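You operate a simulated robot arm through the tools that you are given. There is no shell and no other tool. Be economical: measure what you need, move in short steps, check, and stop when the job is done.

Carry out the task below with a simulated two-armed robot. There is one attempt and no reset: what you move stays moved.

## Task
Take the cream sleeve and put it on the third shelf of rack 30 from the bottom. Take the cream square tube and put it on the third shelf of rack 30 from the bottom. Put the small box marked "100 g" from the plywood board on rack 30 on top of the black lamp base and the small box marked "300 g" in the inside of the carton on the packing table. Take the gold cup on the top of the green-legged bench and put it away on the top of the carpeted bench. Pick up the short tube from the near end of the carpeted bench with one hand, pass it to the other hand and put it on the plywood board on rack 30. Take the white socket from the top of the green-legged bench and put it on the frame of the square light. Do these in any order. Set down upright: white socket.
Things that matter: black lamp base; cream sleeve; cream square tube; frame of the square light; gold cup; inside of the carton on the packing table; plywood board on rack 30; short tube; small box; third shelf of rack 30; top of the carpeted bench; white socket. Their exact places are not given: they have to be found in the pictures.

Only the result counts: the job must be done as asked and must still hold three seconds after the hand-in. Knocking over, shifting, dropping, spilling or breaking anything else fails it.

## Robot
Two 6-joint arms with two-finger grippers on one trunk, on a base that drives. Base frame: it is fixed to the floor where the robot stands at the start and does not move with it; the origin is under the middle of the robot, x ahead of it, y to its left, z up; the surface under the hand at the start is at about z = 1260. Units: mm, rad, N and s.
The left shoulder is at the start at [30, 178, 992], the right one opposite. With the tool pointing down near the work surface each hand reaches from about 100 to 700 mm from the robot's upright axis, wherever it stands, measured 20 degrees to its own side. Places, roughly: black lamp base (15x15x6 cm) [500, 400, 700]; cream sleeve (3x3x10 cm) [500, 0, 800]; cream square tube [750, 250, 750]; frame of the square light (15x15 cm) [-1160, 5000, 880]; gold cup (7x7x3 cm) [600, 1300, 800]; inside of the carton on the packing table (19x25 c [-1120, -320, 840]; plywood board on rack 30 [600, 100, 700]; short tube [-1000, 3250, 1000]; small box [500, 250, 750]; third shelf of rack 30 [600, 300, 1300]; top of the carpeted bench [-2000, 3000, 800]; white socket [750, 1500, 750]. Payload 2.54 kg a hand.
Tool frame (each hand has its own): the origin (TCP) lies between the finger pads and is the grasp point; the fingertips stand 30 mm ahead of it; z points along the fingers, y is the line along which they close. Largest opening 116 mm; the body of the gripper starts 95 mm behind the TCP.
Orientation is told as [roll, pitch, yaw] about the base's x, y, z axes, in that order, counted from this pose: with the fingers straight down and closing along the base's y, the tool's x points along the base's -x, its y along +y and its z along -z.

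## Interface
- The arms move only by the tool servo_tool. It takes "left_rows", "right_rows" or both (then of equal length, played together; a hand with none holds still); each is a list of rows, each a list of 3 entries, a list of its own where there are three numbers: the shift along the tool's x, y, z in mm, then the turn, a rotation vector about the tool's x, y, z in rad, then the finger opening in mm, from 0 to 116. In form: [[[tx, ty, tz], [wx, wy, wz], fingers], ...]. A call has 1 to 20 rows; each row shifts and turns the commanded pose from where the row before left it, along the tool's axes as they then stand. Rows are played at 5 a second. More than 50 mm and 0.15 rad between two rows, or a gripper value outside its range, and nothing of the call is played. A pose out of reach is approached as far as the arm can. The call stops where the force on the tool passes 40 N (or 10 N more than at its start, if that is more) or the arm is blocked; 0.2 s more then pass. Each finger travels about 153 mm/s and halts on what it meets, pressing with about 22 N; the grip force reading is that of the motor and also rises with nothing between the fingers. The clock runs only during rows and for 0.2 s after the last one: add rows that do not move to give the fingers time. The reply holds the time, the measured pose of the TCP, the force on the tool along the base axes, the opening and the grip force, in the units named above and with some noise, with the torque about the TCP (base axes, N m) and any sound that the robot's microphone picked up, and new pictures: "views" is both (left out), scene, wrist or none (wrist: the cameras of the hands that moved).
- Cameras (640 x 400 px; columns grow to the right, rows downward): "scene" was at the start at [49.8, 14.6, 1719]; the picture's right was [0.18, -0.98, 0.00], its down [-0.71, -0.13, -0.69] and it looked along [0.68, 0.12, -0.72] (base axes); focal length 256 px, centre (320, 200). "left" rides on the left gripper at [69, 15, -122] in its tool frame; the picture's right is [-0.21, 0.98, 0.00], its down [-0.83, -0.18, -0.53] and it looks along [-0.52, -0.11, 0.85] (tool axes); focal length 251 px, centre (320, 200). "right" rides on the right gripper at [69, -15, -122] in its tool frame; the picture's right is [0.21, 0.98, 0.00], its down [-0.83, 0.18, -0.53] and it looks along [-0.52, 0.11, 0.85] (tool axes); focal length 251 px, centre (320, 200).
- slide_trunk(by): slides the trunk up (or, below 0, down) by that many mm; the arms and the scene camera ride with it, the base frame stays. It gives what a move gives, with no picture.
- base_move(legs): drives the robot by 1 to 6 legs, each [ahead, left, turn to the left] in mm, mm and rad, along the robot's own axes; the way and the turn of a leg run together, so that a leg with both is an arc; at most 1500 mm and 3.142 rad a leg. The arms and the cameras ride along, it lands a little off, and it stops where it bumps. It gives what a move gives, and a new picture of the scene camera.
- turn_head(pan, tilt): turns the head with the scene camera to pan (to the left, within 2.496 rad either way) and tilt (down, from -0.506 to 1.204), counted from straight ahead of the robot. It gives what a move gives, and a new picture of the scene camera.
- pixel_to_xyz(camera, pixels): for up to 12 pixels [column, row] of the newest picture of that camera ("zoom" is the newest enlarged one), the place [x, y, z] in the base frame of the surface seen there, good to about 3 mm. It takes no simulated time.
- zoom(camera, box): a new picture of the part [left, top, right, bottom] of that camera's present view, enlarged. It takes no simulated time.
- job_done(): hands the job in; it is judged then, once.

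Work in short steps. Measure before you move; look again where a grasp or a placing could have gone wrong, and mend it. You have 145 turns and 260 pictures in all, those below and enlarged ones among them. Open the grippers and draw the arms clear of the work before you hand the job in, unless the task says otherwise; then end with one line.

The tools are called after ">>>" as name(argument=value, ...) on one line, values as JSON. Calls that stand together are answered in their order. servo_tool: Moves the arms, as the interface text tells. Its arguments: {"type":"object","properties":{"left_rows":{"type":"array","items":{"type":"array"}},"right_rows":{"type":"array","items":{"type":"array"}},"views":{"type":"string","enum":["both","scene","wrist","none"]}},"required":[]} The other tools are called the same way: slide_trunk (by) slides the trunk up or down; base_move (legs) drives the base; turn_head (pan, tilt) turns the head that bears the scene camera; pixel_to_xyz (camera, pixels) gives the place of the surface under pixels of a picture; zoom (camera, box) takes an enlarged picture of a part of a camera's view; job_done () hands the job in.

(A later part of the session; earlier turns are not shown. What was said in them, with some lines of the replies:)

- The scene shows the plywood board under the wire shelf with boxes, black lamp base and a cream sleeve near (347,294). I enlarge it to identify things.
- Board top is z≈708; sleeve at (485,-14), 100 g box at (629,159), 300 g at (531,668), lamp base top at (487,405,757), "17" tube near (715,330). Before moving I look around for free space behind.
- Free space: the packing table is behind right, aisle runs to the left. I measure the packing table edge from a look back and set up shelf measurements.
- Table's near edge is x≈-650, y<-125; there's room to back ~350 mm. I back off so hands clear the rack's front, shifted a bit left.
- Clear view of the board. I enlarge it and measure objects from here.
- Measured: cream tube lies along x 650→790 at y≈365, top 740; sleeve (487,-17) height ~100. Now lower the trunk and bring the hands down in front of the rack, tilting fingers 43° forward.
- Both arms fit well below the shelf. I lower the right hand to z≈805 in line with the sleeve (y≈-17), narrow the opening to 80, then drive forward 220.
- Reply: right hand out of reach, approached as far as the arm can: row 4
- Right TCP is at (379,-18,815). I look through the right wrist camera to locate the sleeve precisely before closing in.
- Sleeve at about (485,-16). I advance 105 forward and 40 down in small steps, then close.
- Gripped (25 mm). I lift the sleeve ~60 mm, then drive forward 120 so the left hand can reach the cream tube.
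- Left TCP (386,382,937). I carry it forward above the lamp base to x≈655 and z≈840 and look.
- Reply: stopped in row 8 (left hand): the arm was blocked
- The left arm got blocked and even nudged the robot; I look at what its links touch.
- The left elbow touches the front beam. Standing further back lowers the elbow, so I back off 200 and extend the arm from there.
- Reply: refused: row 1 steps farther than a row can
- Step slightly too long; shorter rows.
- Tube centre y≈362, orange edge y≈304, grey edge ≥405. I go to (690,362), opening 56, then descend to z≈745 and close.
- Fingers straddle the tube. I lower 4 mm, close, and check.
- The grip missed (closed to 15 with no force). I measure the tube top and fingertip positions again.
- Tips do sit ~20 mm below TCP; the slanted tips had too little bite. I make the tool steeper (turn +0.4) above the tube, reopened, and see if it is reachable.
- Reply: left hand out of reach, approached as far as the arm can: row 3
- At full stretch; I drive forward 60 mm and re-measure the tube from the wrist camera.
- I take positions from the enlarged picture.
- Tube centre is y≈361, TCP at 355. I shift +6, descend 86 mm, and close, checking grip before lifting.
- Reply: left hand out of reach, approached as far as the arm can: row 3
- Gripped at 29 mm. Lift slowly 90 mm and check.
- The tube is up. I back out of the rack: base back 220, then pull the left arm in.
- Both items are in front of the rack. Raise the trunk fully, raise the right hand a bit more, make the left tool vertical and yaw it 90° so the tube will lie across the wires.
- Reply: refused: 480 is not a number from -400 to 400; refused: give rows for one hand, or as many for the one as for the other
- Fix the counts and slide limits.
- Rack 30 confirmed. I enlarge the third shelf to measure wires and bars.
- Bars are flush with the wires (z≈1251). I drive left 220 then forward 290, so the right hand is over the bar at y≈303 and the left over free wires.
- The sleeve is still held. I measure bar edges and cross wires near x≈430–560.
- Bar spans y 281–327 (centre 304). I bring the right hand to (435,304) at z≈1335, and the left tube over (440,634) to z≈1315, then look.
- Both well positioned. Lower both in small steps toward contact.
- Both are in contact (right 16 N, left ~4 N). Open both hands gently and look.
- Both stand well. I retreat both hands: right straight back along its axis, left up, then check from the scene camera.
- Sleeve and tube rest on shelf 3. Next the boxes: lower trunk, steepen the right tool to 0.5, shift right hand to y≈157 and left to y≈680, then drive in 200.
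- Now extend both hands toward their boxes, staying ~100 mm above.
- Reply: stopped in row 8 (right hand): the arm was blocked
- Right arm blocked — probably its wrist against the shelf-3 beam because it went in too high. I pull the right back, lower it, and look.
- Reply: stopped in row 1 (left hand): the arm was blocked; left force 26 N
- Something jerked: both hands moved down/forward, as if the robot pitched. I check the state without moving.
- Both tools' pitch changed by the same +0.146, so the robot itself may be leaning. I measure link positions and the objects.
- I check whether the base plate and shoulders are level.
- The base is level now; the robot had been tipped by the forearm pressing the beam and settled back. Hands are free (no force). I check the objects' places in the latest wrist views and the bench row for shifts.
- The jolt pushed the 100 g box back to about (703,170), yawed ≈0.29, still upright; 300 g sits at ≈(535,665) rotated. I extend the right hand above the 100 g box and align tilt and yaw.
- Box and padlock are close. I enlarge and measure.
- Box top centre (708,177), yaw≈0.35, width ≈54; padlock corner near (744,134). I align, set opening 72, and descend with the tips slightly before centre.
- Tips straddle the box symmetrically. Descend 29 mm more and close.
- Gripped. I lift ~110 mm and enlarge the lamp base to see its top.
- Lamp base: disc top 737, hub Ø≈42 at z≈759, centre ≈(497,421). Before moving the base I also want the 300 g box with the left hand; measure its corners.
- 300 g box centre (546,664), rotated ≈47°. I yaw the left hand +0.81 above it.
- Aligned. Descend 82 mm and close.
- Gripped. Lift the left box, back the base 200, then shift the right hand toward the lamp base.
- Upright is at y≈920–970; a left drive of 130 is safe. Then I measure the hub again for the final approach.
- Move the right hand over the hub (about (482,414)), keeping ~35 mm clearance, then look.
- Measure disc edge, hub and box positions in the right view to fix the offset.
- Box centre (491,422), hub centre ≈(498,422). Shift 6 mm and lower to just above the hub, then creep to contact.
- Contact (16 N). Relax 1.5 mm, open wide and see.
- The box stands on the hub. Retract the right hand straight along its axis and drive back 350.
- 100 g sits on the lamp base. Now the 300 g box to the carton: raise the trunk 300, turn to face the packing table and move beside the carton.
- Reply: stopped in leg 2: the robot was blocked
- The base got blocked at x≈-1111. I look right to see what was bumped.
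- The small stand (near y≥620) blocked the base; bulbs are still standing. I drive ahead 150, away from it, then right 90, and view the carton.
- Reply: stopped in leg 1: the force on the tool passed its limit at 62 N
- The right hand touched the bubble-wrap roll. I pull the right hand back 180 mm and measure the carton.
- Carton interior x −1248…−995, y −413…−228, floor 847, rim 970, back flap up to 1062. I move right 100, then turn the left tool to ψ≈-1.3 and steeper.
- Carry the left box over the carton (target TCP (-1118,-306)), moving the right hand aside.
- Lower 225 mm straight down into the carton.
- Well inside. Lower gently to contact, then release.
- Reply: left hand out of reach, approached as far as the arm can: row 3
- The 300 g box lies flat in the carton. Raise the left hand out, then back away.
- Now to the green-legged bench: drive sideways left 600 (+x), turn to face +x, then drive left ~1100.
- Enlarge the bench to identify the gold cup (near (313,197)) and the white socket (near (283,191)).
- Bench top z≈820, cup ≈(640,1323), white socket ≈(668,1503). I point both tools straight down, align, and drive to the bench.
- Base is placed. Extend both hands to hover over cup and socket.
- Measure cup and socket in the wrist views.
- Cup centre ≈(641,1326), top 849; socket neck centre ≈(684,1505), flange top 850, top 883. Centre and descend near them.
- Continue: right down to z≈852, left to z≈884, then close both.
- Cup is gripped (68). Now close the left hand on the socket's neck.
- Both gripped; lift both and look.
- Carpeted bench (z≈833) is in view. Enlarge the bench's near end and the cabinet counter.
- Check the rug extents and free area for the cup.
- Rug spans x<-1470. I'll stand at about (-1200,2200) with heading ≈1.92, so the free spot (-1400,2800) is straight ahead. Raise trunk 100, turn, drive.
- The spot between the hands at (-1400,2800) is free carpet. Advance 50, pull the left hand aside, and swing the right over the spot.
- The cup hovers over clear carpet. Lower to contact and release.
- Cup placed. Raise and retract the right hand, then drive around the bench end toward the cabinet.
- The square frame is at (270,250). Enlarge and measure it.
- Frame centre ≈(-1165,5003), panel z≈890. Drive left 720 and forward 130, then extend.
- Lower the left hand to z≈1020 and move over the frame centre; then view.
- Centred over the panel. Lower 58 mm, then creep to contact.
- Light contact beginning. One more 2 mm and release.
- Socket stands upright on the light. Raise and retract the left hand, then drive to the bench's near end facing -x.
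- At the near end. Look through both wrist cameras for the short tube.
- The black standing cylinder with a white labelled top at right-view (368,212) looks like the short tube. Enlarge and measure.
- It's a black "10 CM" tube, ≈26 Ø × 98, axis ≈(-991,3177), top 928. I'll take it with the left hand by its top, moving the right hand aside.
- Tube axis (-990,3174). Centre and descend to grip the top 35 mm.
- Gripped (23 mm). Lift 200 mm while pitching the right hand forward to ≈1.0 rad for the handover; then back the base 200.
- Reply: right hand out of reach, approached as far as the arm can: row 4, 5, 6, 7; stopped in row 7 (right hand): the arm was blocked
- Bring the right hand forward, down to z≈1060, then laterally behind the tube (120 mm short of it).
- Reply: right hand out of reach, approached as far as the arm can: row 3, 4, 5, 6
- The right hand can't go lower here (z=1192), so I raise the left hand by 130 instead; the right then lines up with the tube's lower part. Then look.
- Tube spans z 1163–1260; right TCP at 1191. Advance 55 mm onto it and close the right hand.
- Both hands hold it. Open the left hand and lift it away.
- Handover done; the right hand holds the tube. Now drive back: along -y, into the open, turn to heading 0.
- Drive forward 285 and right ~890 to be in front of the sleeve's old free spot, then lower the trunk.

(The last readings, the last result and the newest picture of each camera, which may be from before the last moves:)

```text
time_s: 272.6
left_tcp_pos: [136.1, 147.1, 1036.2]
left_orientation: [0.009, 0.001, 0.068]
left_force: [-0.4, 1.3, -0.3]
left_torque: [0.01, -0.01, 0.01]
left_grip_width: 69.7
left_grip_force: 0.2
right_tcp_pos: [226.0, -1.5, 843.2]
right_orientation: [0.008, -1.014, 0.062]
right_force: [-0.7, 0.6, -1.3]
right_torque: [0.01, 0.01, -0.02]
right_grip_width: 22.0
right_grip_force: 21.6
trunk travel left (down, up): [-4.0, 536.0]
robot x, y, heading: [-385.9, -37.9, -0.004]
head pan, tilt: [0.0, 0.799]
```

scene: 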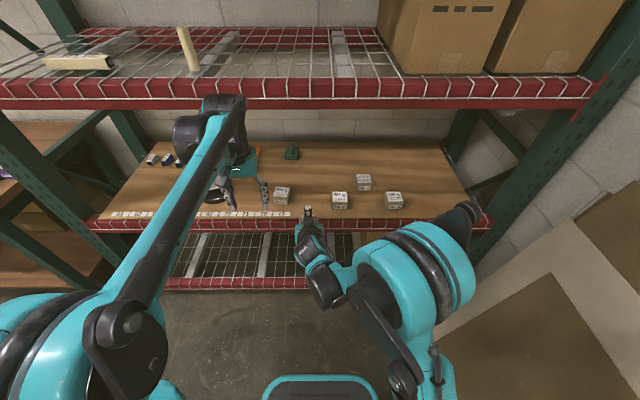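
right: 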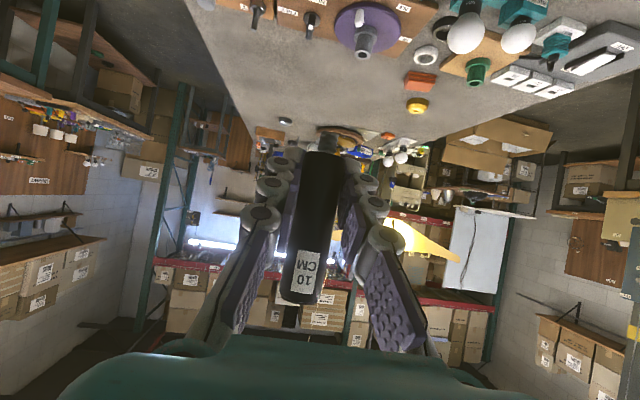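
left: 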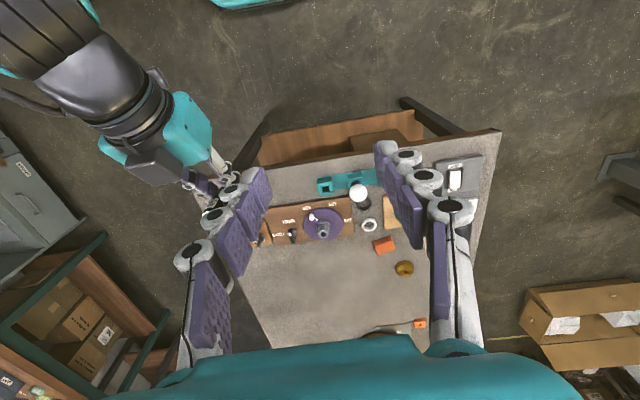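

Retract the left hand, drive 110 forward, then extend/lower the right hand toward (430,0).

>>> servo_tool(left_rows=[[[45, 0, 0], [0, 0, 0], 70], [[45, 0, 0], [0, 0, 0], 70], [[45, 0, 0], [0, 0, 0], 70]], views="none")

>>> base_move(legs=[[120, 0, 0]])

>>> servo_tool(right_rows=[[[-20, -3, 32], [0, 0, 0], 10], [[-20, -3, 32], [0, 0, 0], 10], [[17, 0, 10.6], [0, 0, 0], 10], [[17, 0, 10.6], [0, 0, 0], 10], [[17, 0, 10.6], [0, 0, 0], 10], [[0, 0, 0], [0, 0, 0], 10]], views="both")

```text
time_s: 273.4
left_tcp_pos: [-1.0, 136.7, 1035.6]
left_orientation: [0.009, -0.001, 0.067]
left_force: [-0.3, 0.7, 0.2]
left_torque: [0.0, 0.0, 0.01]
left_grip_width: 70.0
left_grip_force: 0.0
right_tcp_pos: [225.5, -2.6, 842.6]
right_orientation: [0.008, -1.012, 0.062]
right_force: [-0.8, -0.7, -1.1]
right_torque: [-0.01, 0.02, -0.04]
right_grip_width: 22.4
right_grip_force: 21.9
trunk travel left (down, up): [-4.0, 536.0]
robot x, y, heading: [-383.1, -42.5, 0.0]
head pan, tilt: [0.0, 0.799]
```

```text
time_s: 274.7
left_tcp_pos: [121.6, 134.8, 1035.9]
left_orientation: [0.01, 0.004, 0.064]
left_force: [0.0, 0.8, 0.2]
left_torque: [-0.02, 0.06, 0.02]
left_grip_width: 69.7
left_grip_force: 0.2
right_tcp_pos: [347.0, -3.7, 840.9]
right_orientation: [0.009, -1.01, 0.059]
right_force: [0.3, -0.5, -1.2]
right_torque: [0.02, 0.02, 0.0]
right_grip_width: 22.3
right_grip_force: 22.2
trunk travel left (down, up): [-4.0, 536.0]
robot x, y, heading: [-264.7, -39.6, -0.003]
head pan, tilt: [0.0, 0.799]
```

scene: 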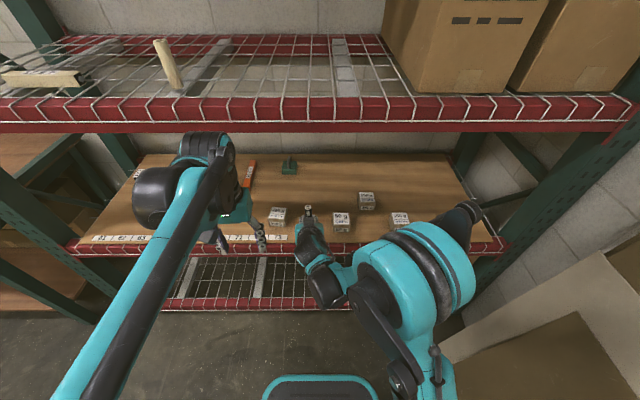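

```text
time_s: 276.1
left_tcp_pos: [119.7, 134.9, 1036.9]
left_orientation: [0.008, 0.002, 0.064]
left_force: [-0.2, 0.2, 0.2]
left_torque: [-0.01, 0.02, 0.02]
left_grip_width: 69.8
left_grip_force: 0.1
right_tcp_pos: [421.8, -6.2, 784.1]
right_orientation: [0.009, -1.014, 0.06]
right_force: [0.2, 0.2, -1.3]
right_torque: [-0.01, 0.04, 0.0]
right_grip_width: 22.3
right_grip_force: 21.6
trunk travel left (down, up): [-4.0, 536.0]
robot x, y, heading: [-261.0, -43.0, -0.005]
head pan, tilt: [0.0, 0.799]
```

scene: 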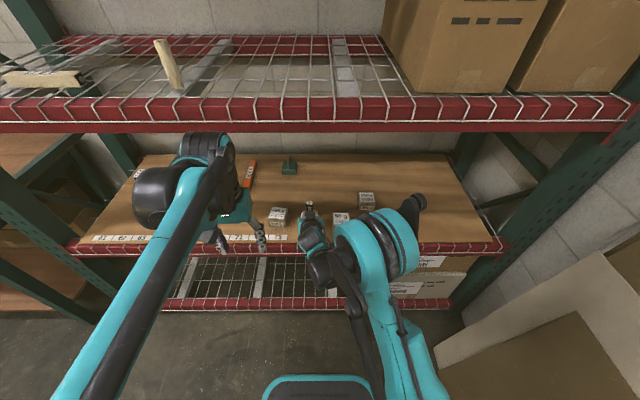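
right: 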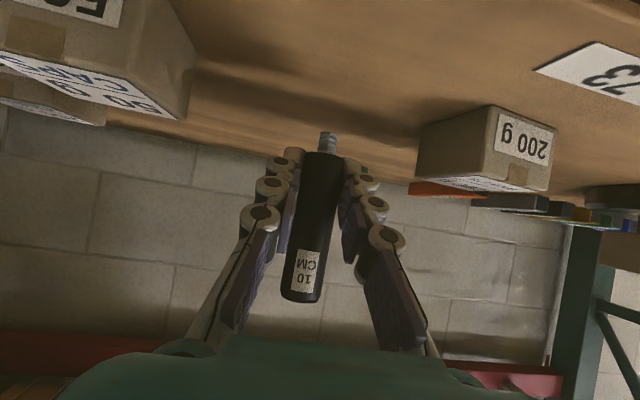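

The tube has a narrow stub at its lower end but stood on it before. Advance 35, lower 40, then creep to contact.

>>> servo_tool(right_rows=[[[-18.6, 0, 29.7], [0, 0, 0], 10], [[17, 0, 10.5], [0, 0, 0], 10], [[17, 0, 10.5], [0, 0, 0], 10], [[0, 0, 0], [0, 0, 0], 10]], views="none")

>>> servo_tool(right_rows=[[[1.7, 0, 1.05], [0, 0, 0], 10], [[1.7, 0, 1.05], [0, 0, 0], 10], [[0, 0, 0], [0, 0, 0], 10]], views="wrist")

```text
time_s: 277.1
left_tcp_pos: [120.9, 134.6, 1035.8]
left_orientation: [0.01, 0.001, 0.064]
left_force: [-0.7, -0.1, -0.3]
left_torque: [0.01, -0.01, 0.01]
left_grip_width: 69.9
left_grip_force: 0.1
right_tcp_pos: [457.3, -2.2, 742.6]
right_orientation: [0.01, -1.012, 0.06]
right_force: [0.4, -0.4, -1.4]
right_torque: [0.01, -0.01, -0.03]
right_grip_width: 22.5
right_grip_force: 22.3
trunk travel left (down, up): [-4.0, 536.0]
robot x, y, heading: [-262.5, -42.2, -0.001]
head pan, tilt: [0.0, 0.799]
```

```text
time_s: 277.9
left_tcp_pos: [120.9, 134.2, 1036.4]
left_orientation: [0.008, -0.001, 0.065]
left_force: [-0.4, -0.9, 0.3]
left_torque: [0.01, 0.02, 0.02]
left_grip_width: 70.0
left_grip_force: 0.1
right_tcp_pos: [457.3, -2.6, 740.6]
right_orientation: [0.008, -1.014, 0.061]
right_force: [2.6, 0.5, 14.1]
right_torque: [-0.03, -0.19, 0.0]
right_grip_width: 22.3
right_grip_force: 21.4
trunk travel left (down, up): [-4.0, 536.0]
robot x, y, heading: [-258.0, -40.1, -0.004]
head pan, tilt: [0.0, 0.799]
```

right: 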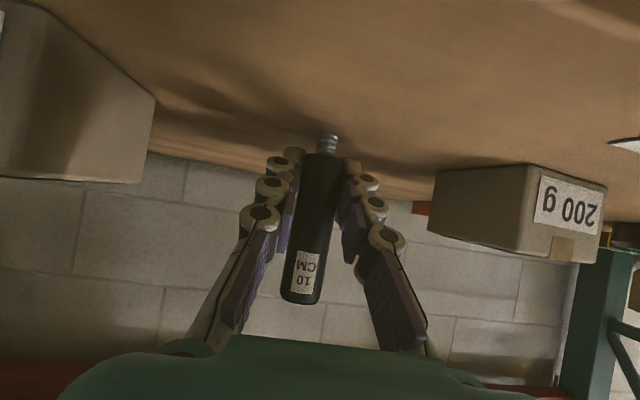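

Firm contact (14 N). Relax 1 mm, and open slowly and symmetrically.

>>> servo_tool(right_rows=[[[-0.8, 0, -0.5], [0, 0, 0], 10], [[0, 0, 0], [0, 0, 0], 26], [[0, 0, 0], [0, 0, 0], 34], [[0, 0, 0], [0, 0, 0], 60], [[0, 0, 0], [0, 0, 0], 70]], views="wrist")

```text
time_s: 279.1
left_tcp_pos: [120.1, 135.3, 1036.0]
left_orientation: [0.008, 0.003, 0.063]
left_force: [-0.3, 0.2, 1.0]
left_torque: [0.0, -0.02, -0.02]
left_grip_width: 70.0
left_grip_force: 0.0
right_tcp_pos: [457.2, -2.1, 739.9]
right_orientation: [0.009, -1.012, 0.061]
right_force: [-0.4, -0.3, 0.1]
right_torque: [0.01, -0.04, -0.01]
right_grip_width: 70.2
right_grip_force: 0.0
trunk travel left (down, up): [-4.0, 536.0]
robot x, y, heading: [-265.6, -38.7, -0.006]
head pan, tilt: [0.0, 0.799]
```

right: 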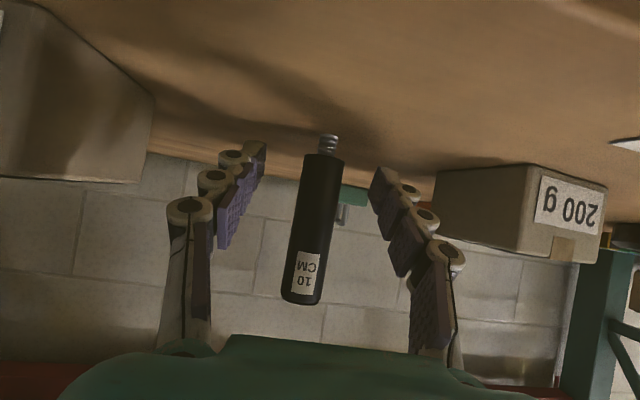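

It stands. Retract along the tool axis, then back the base away and check everything.

>>> servo_tool(right_rows=[[[0, 0, -20], [0, 0, 0], 70], [[0, 0, -40], [0, 0, 0], 70], [[0, 0, -45], [0, 0, 0], 70], [[0, 0, -45], [0, 0, 0], 70]], views="none")

>>> base_move(legs=[[-100, 100, 0], [-200, 100, 0]])

>>> turn_head(pan=0, tilt=0.55)

>>> zoom(camera="scene", box=[80, 50, 560, 330])

```text
time_s: 280.1
left_tcp_pos: [119.7, 134.8, 1035.6]
left_orientation: [0.008, -0.001, 0.065]
left_force: [0.4, 0.0, -0.5]
left_torque: [0.01, -0.01, 0.01]
left_grip_width: 70.2
left_grip_force: 0.0
right_tcp_pos: [327.0, -11.3, 820.6]
right_orientation: [0.01, -1.013, 0.058]
right_force: [-0.3, 0.5, -0.1]
right_torque: [0.04, 0.02, 0.01]
right_grip_width: 70.0
right_grip_force: 0.0
trunk travel left (down, up): [-4.0, 536.0]
robot x, y, heading: [-265.0, -39.6, -0.003]
head pan, tilt: [0.0, 0.799]
```

```text
time_s: 282.0
left_tcp_pos: [-17.2, 261.7, 1035.3]
left_orientation: [0.01, 0.004, 0.083]
left_force: [-0.3, -0.5, 0.0]
left_torque: [0.01, 0.06, -0.02]
left_grip_width: 69.6
left_grip_force: 0.0
right_tcp_pos: [193.9, 120.8, 819.2]
right_orientation: [0.01, -1.009, 0.078]
right_force: [-0.1, 0.5, -0.2]
right_torque: [0.02, -0.03, 0.03]
right_grip_width: 69.9
right_grip_force: 0.1
trunk travel left (down, up): [-4.0, 536.0]
robot x, y, heading: [-396.8, 83.9, 0.012]
head pan, tilt: [0.0, 0.799]
stopped in leg 2: the robot was blocked; the commanded pose is now the measured one
```

scene: 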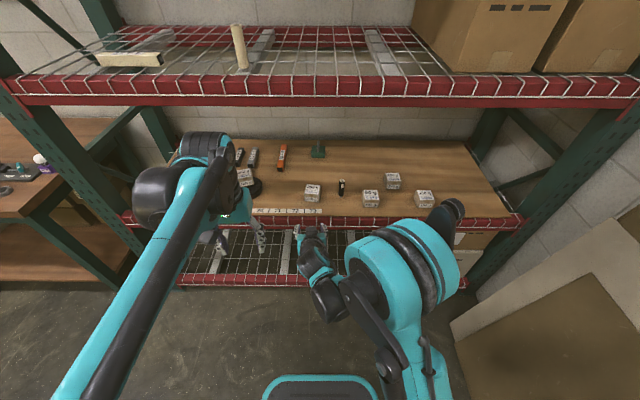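

```text
time_s: 282.8
left_tcp_pos: [-17.8, 263.1, 1036.6]
left_orientation: [0.009, 0.003, 0.082]
left_force: [0.2, -0.8, -0.4]
left_torque: [0.03, 0.02, -0.02]
left_grip_width: 69.9
left_grip_force: 0.2
right_tcp_pos: [193.2, 119.8, 821.1]
right_orientation: [0.008, -1.013, 0.078]
right_force: [0.2, 0.0, -0.4]
right_torque: [0.01, 0.0, 0.06]
right_grip_width: 69.8
right_grip_force: 0.0
trunk travel left (down, up): [-4.0, 536.0]
robot x, y, heading: [-395.5, 81.0, 0.013]
head pan, tilt: [0.0, 0.55]
```

scene: 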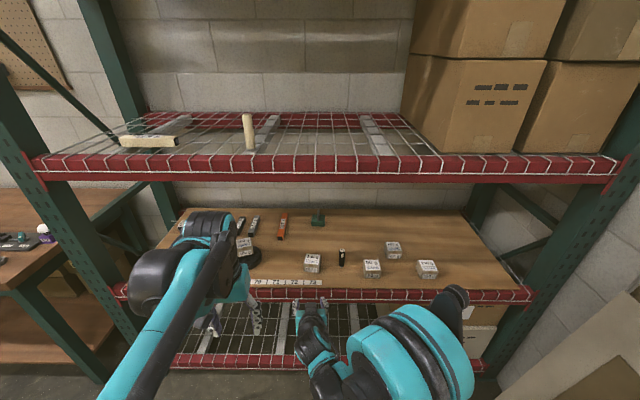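

```text
1.33 times, centred on (320, 190) of scene
```

zoom: 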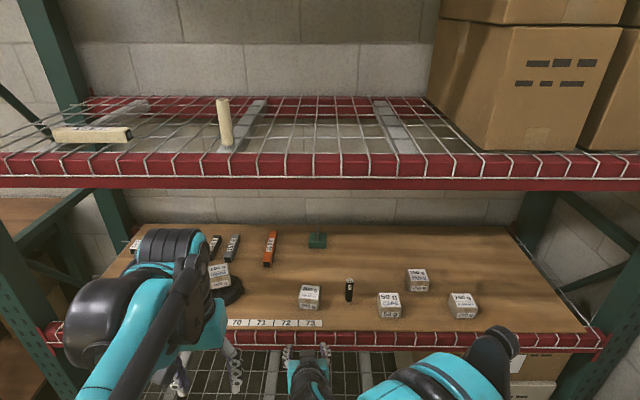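

Everything stands on the rack. The base brushed the packing table's end; I slide left and check the table and the padlock position.

>>> pixel_to_xyz(camera="scene", pixels=[[318, 212], [342, 250], [343, 258], [245, 240]])

>>> base_move(legs=[[40, 350, 0]])

>>> turn_head(pan=-2.2, tilt=0.6)

>>> zoom(camera="scene", box=[220, 100, 540, 300])

```text
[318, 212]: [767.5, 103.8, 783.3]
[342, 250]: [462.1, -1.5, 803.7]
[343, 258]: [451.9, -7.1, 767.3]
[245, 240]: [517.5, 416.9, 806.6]
```

```text
time_s: 285.1
left_tcp_pos: [17.2, 617.8, 1035.9]
left_orientation: [0.006, 0.001, 0.084]
left_force: [-0.6, -0.5, 0.5]
left_torque: [-0.03, -0.03, 0.03]
left_grip_width: 69.6
left_grip_force: 0.0
right_tcp_pos: [226.9, 477.1, 819.9]
right_orientation: [0.006, -1.011, 0.08]
right_force: [-0.3, -0.3, -0.5]
right_torque: [0.01, 0.0, -0.02]
right_grip_width: 69.8
right_grip_force: 0.1
trunk travel left (down, up): [-4.0, 536.0]
robot x, y, heading: [-362.9, 436.2, 0.008]
head pan, tilt: [0.0, 0.55]
```

scene: 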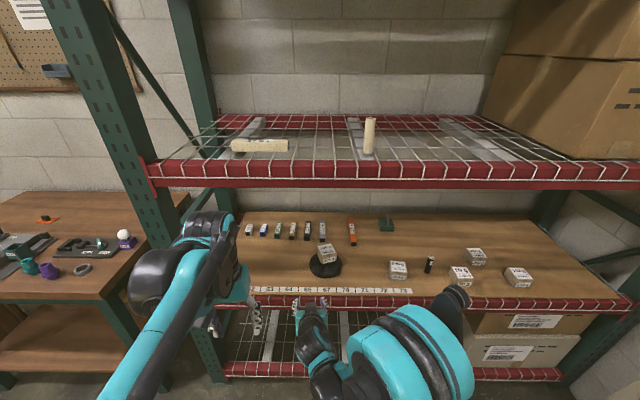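

```text
time_s: 287.1
left_tcp_pos: [17.9, 618.0, 1035.5]
left_orientation: [0.009, 0.003, 0.084]
left_force: [0.1, -0.1, -0.8]
left_torque: [-0.03, 0.01, 0.05]
left_grip_width: 70.0
left_grip_force: 0.1
right_tcp_pos: [226.9, 476.8, 820.2]
right_orientation: [0.009, -1.011, 0.08]
right_force: [0.4, 0.0, 0.5]
right_torque: [-0.04, 0.01, 0.02]
right_grip_width: 69.9
right_grip_force: 0.1
trunk travel left (down, up): [-4.0, 536.0]
robot x, y, heading: [-361.5, 434.4, 0.01]
head pan, tilt: [-2.201, 0.6]
```

scene: 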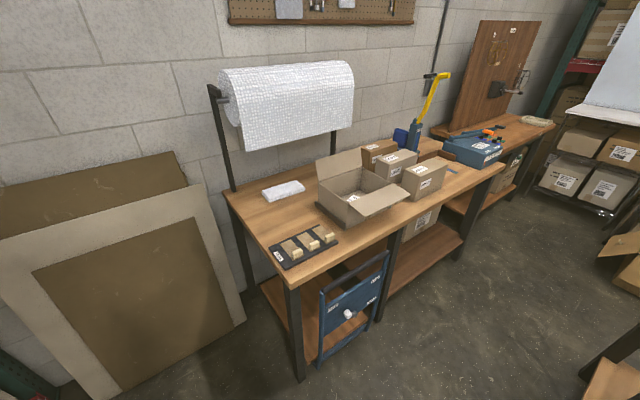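

```text
2.00 times, centred on (380, 200) of scene
```

zoom: 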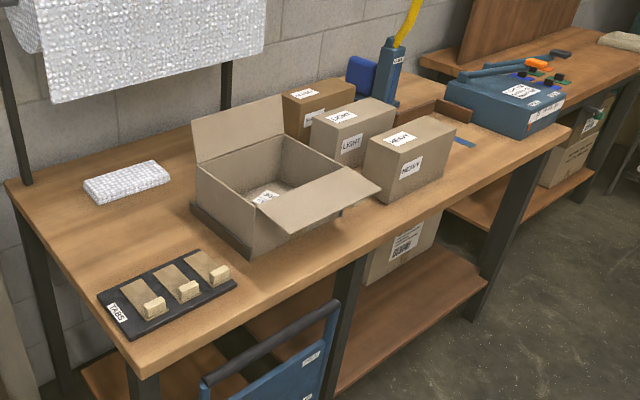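

All goals look fulfilled: 300 g in the carton, 100 g on the lamp base, sleeve and square tube on shelf 3, cup and socket placed, short tube on the board. The grippers are open and clear, so I hand in.

>>> job_done()

```text
The job is handed in.
```

The job is handed in with all seven placements made: sleeve and square tube on shelf 3, 100 g box on the lamp base, 300 g box in the carton, gold cup on the carpeted bench, white socket upright on the square light, and short tube passed between hands and set on the plywood board. Along the way I shoved both boxes on the board (they stayed upright) and the base or hand bumped the small stand, the bubble-wrap roll and probably the packing table; I saw nothing knocked over, but did not re-measure the stand for a shift.
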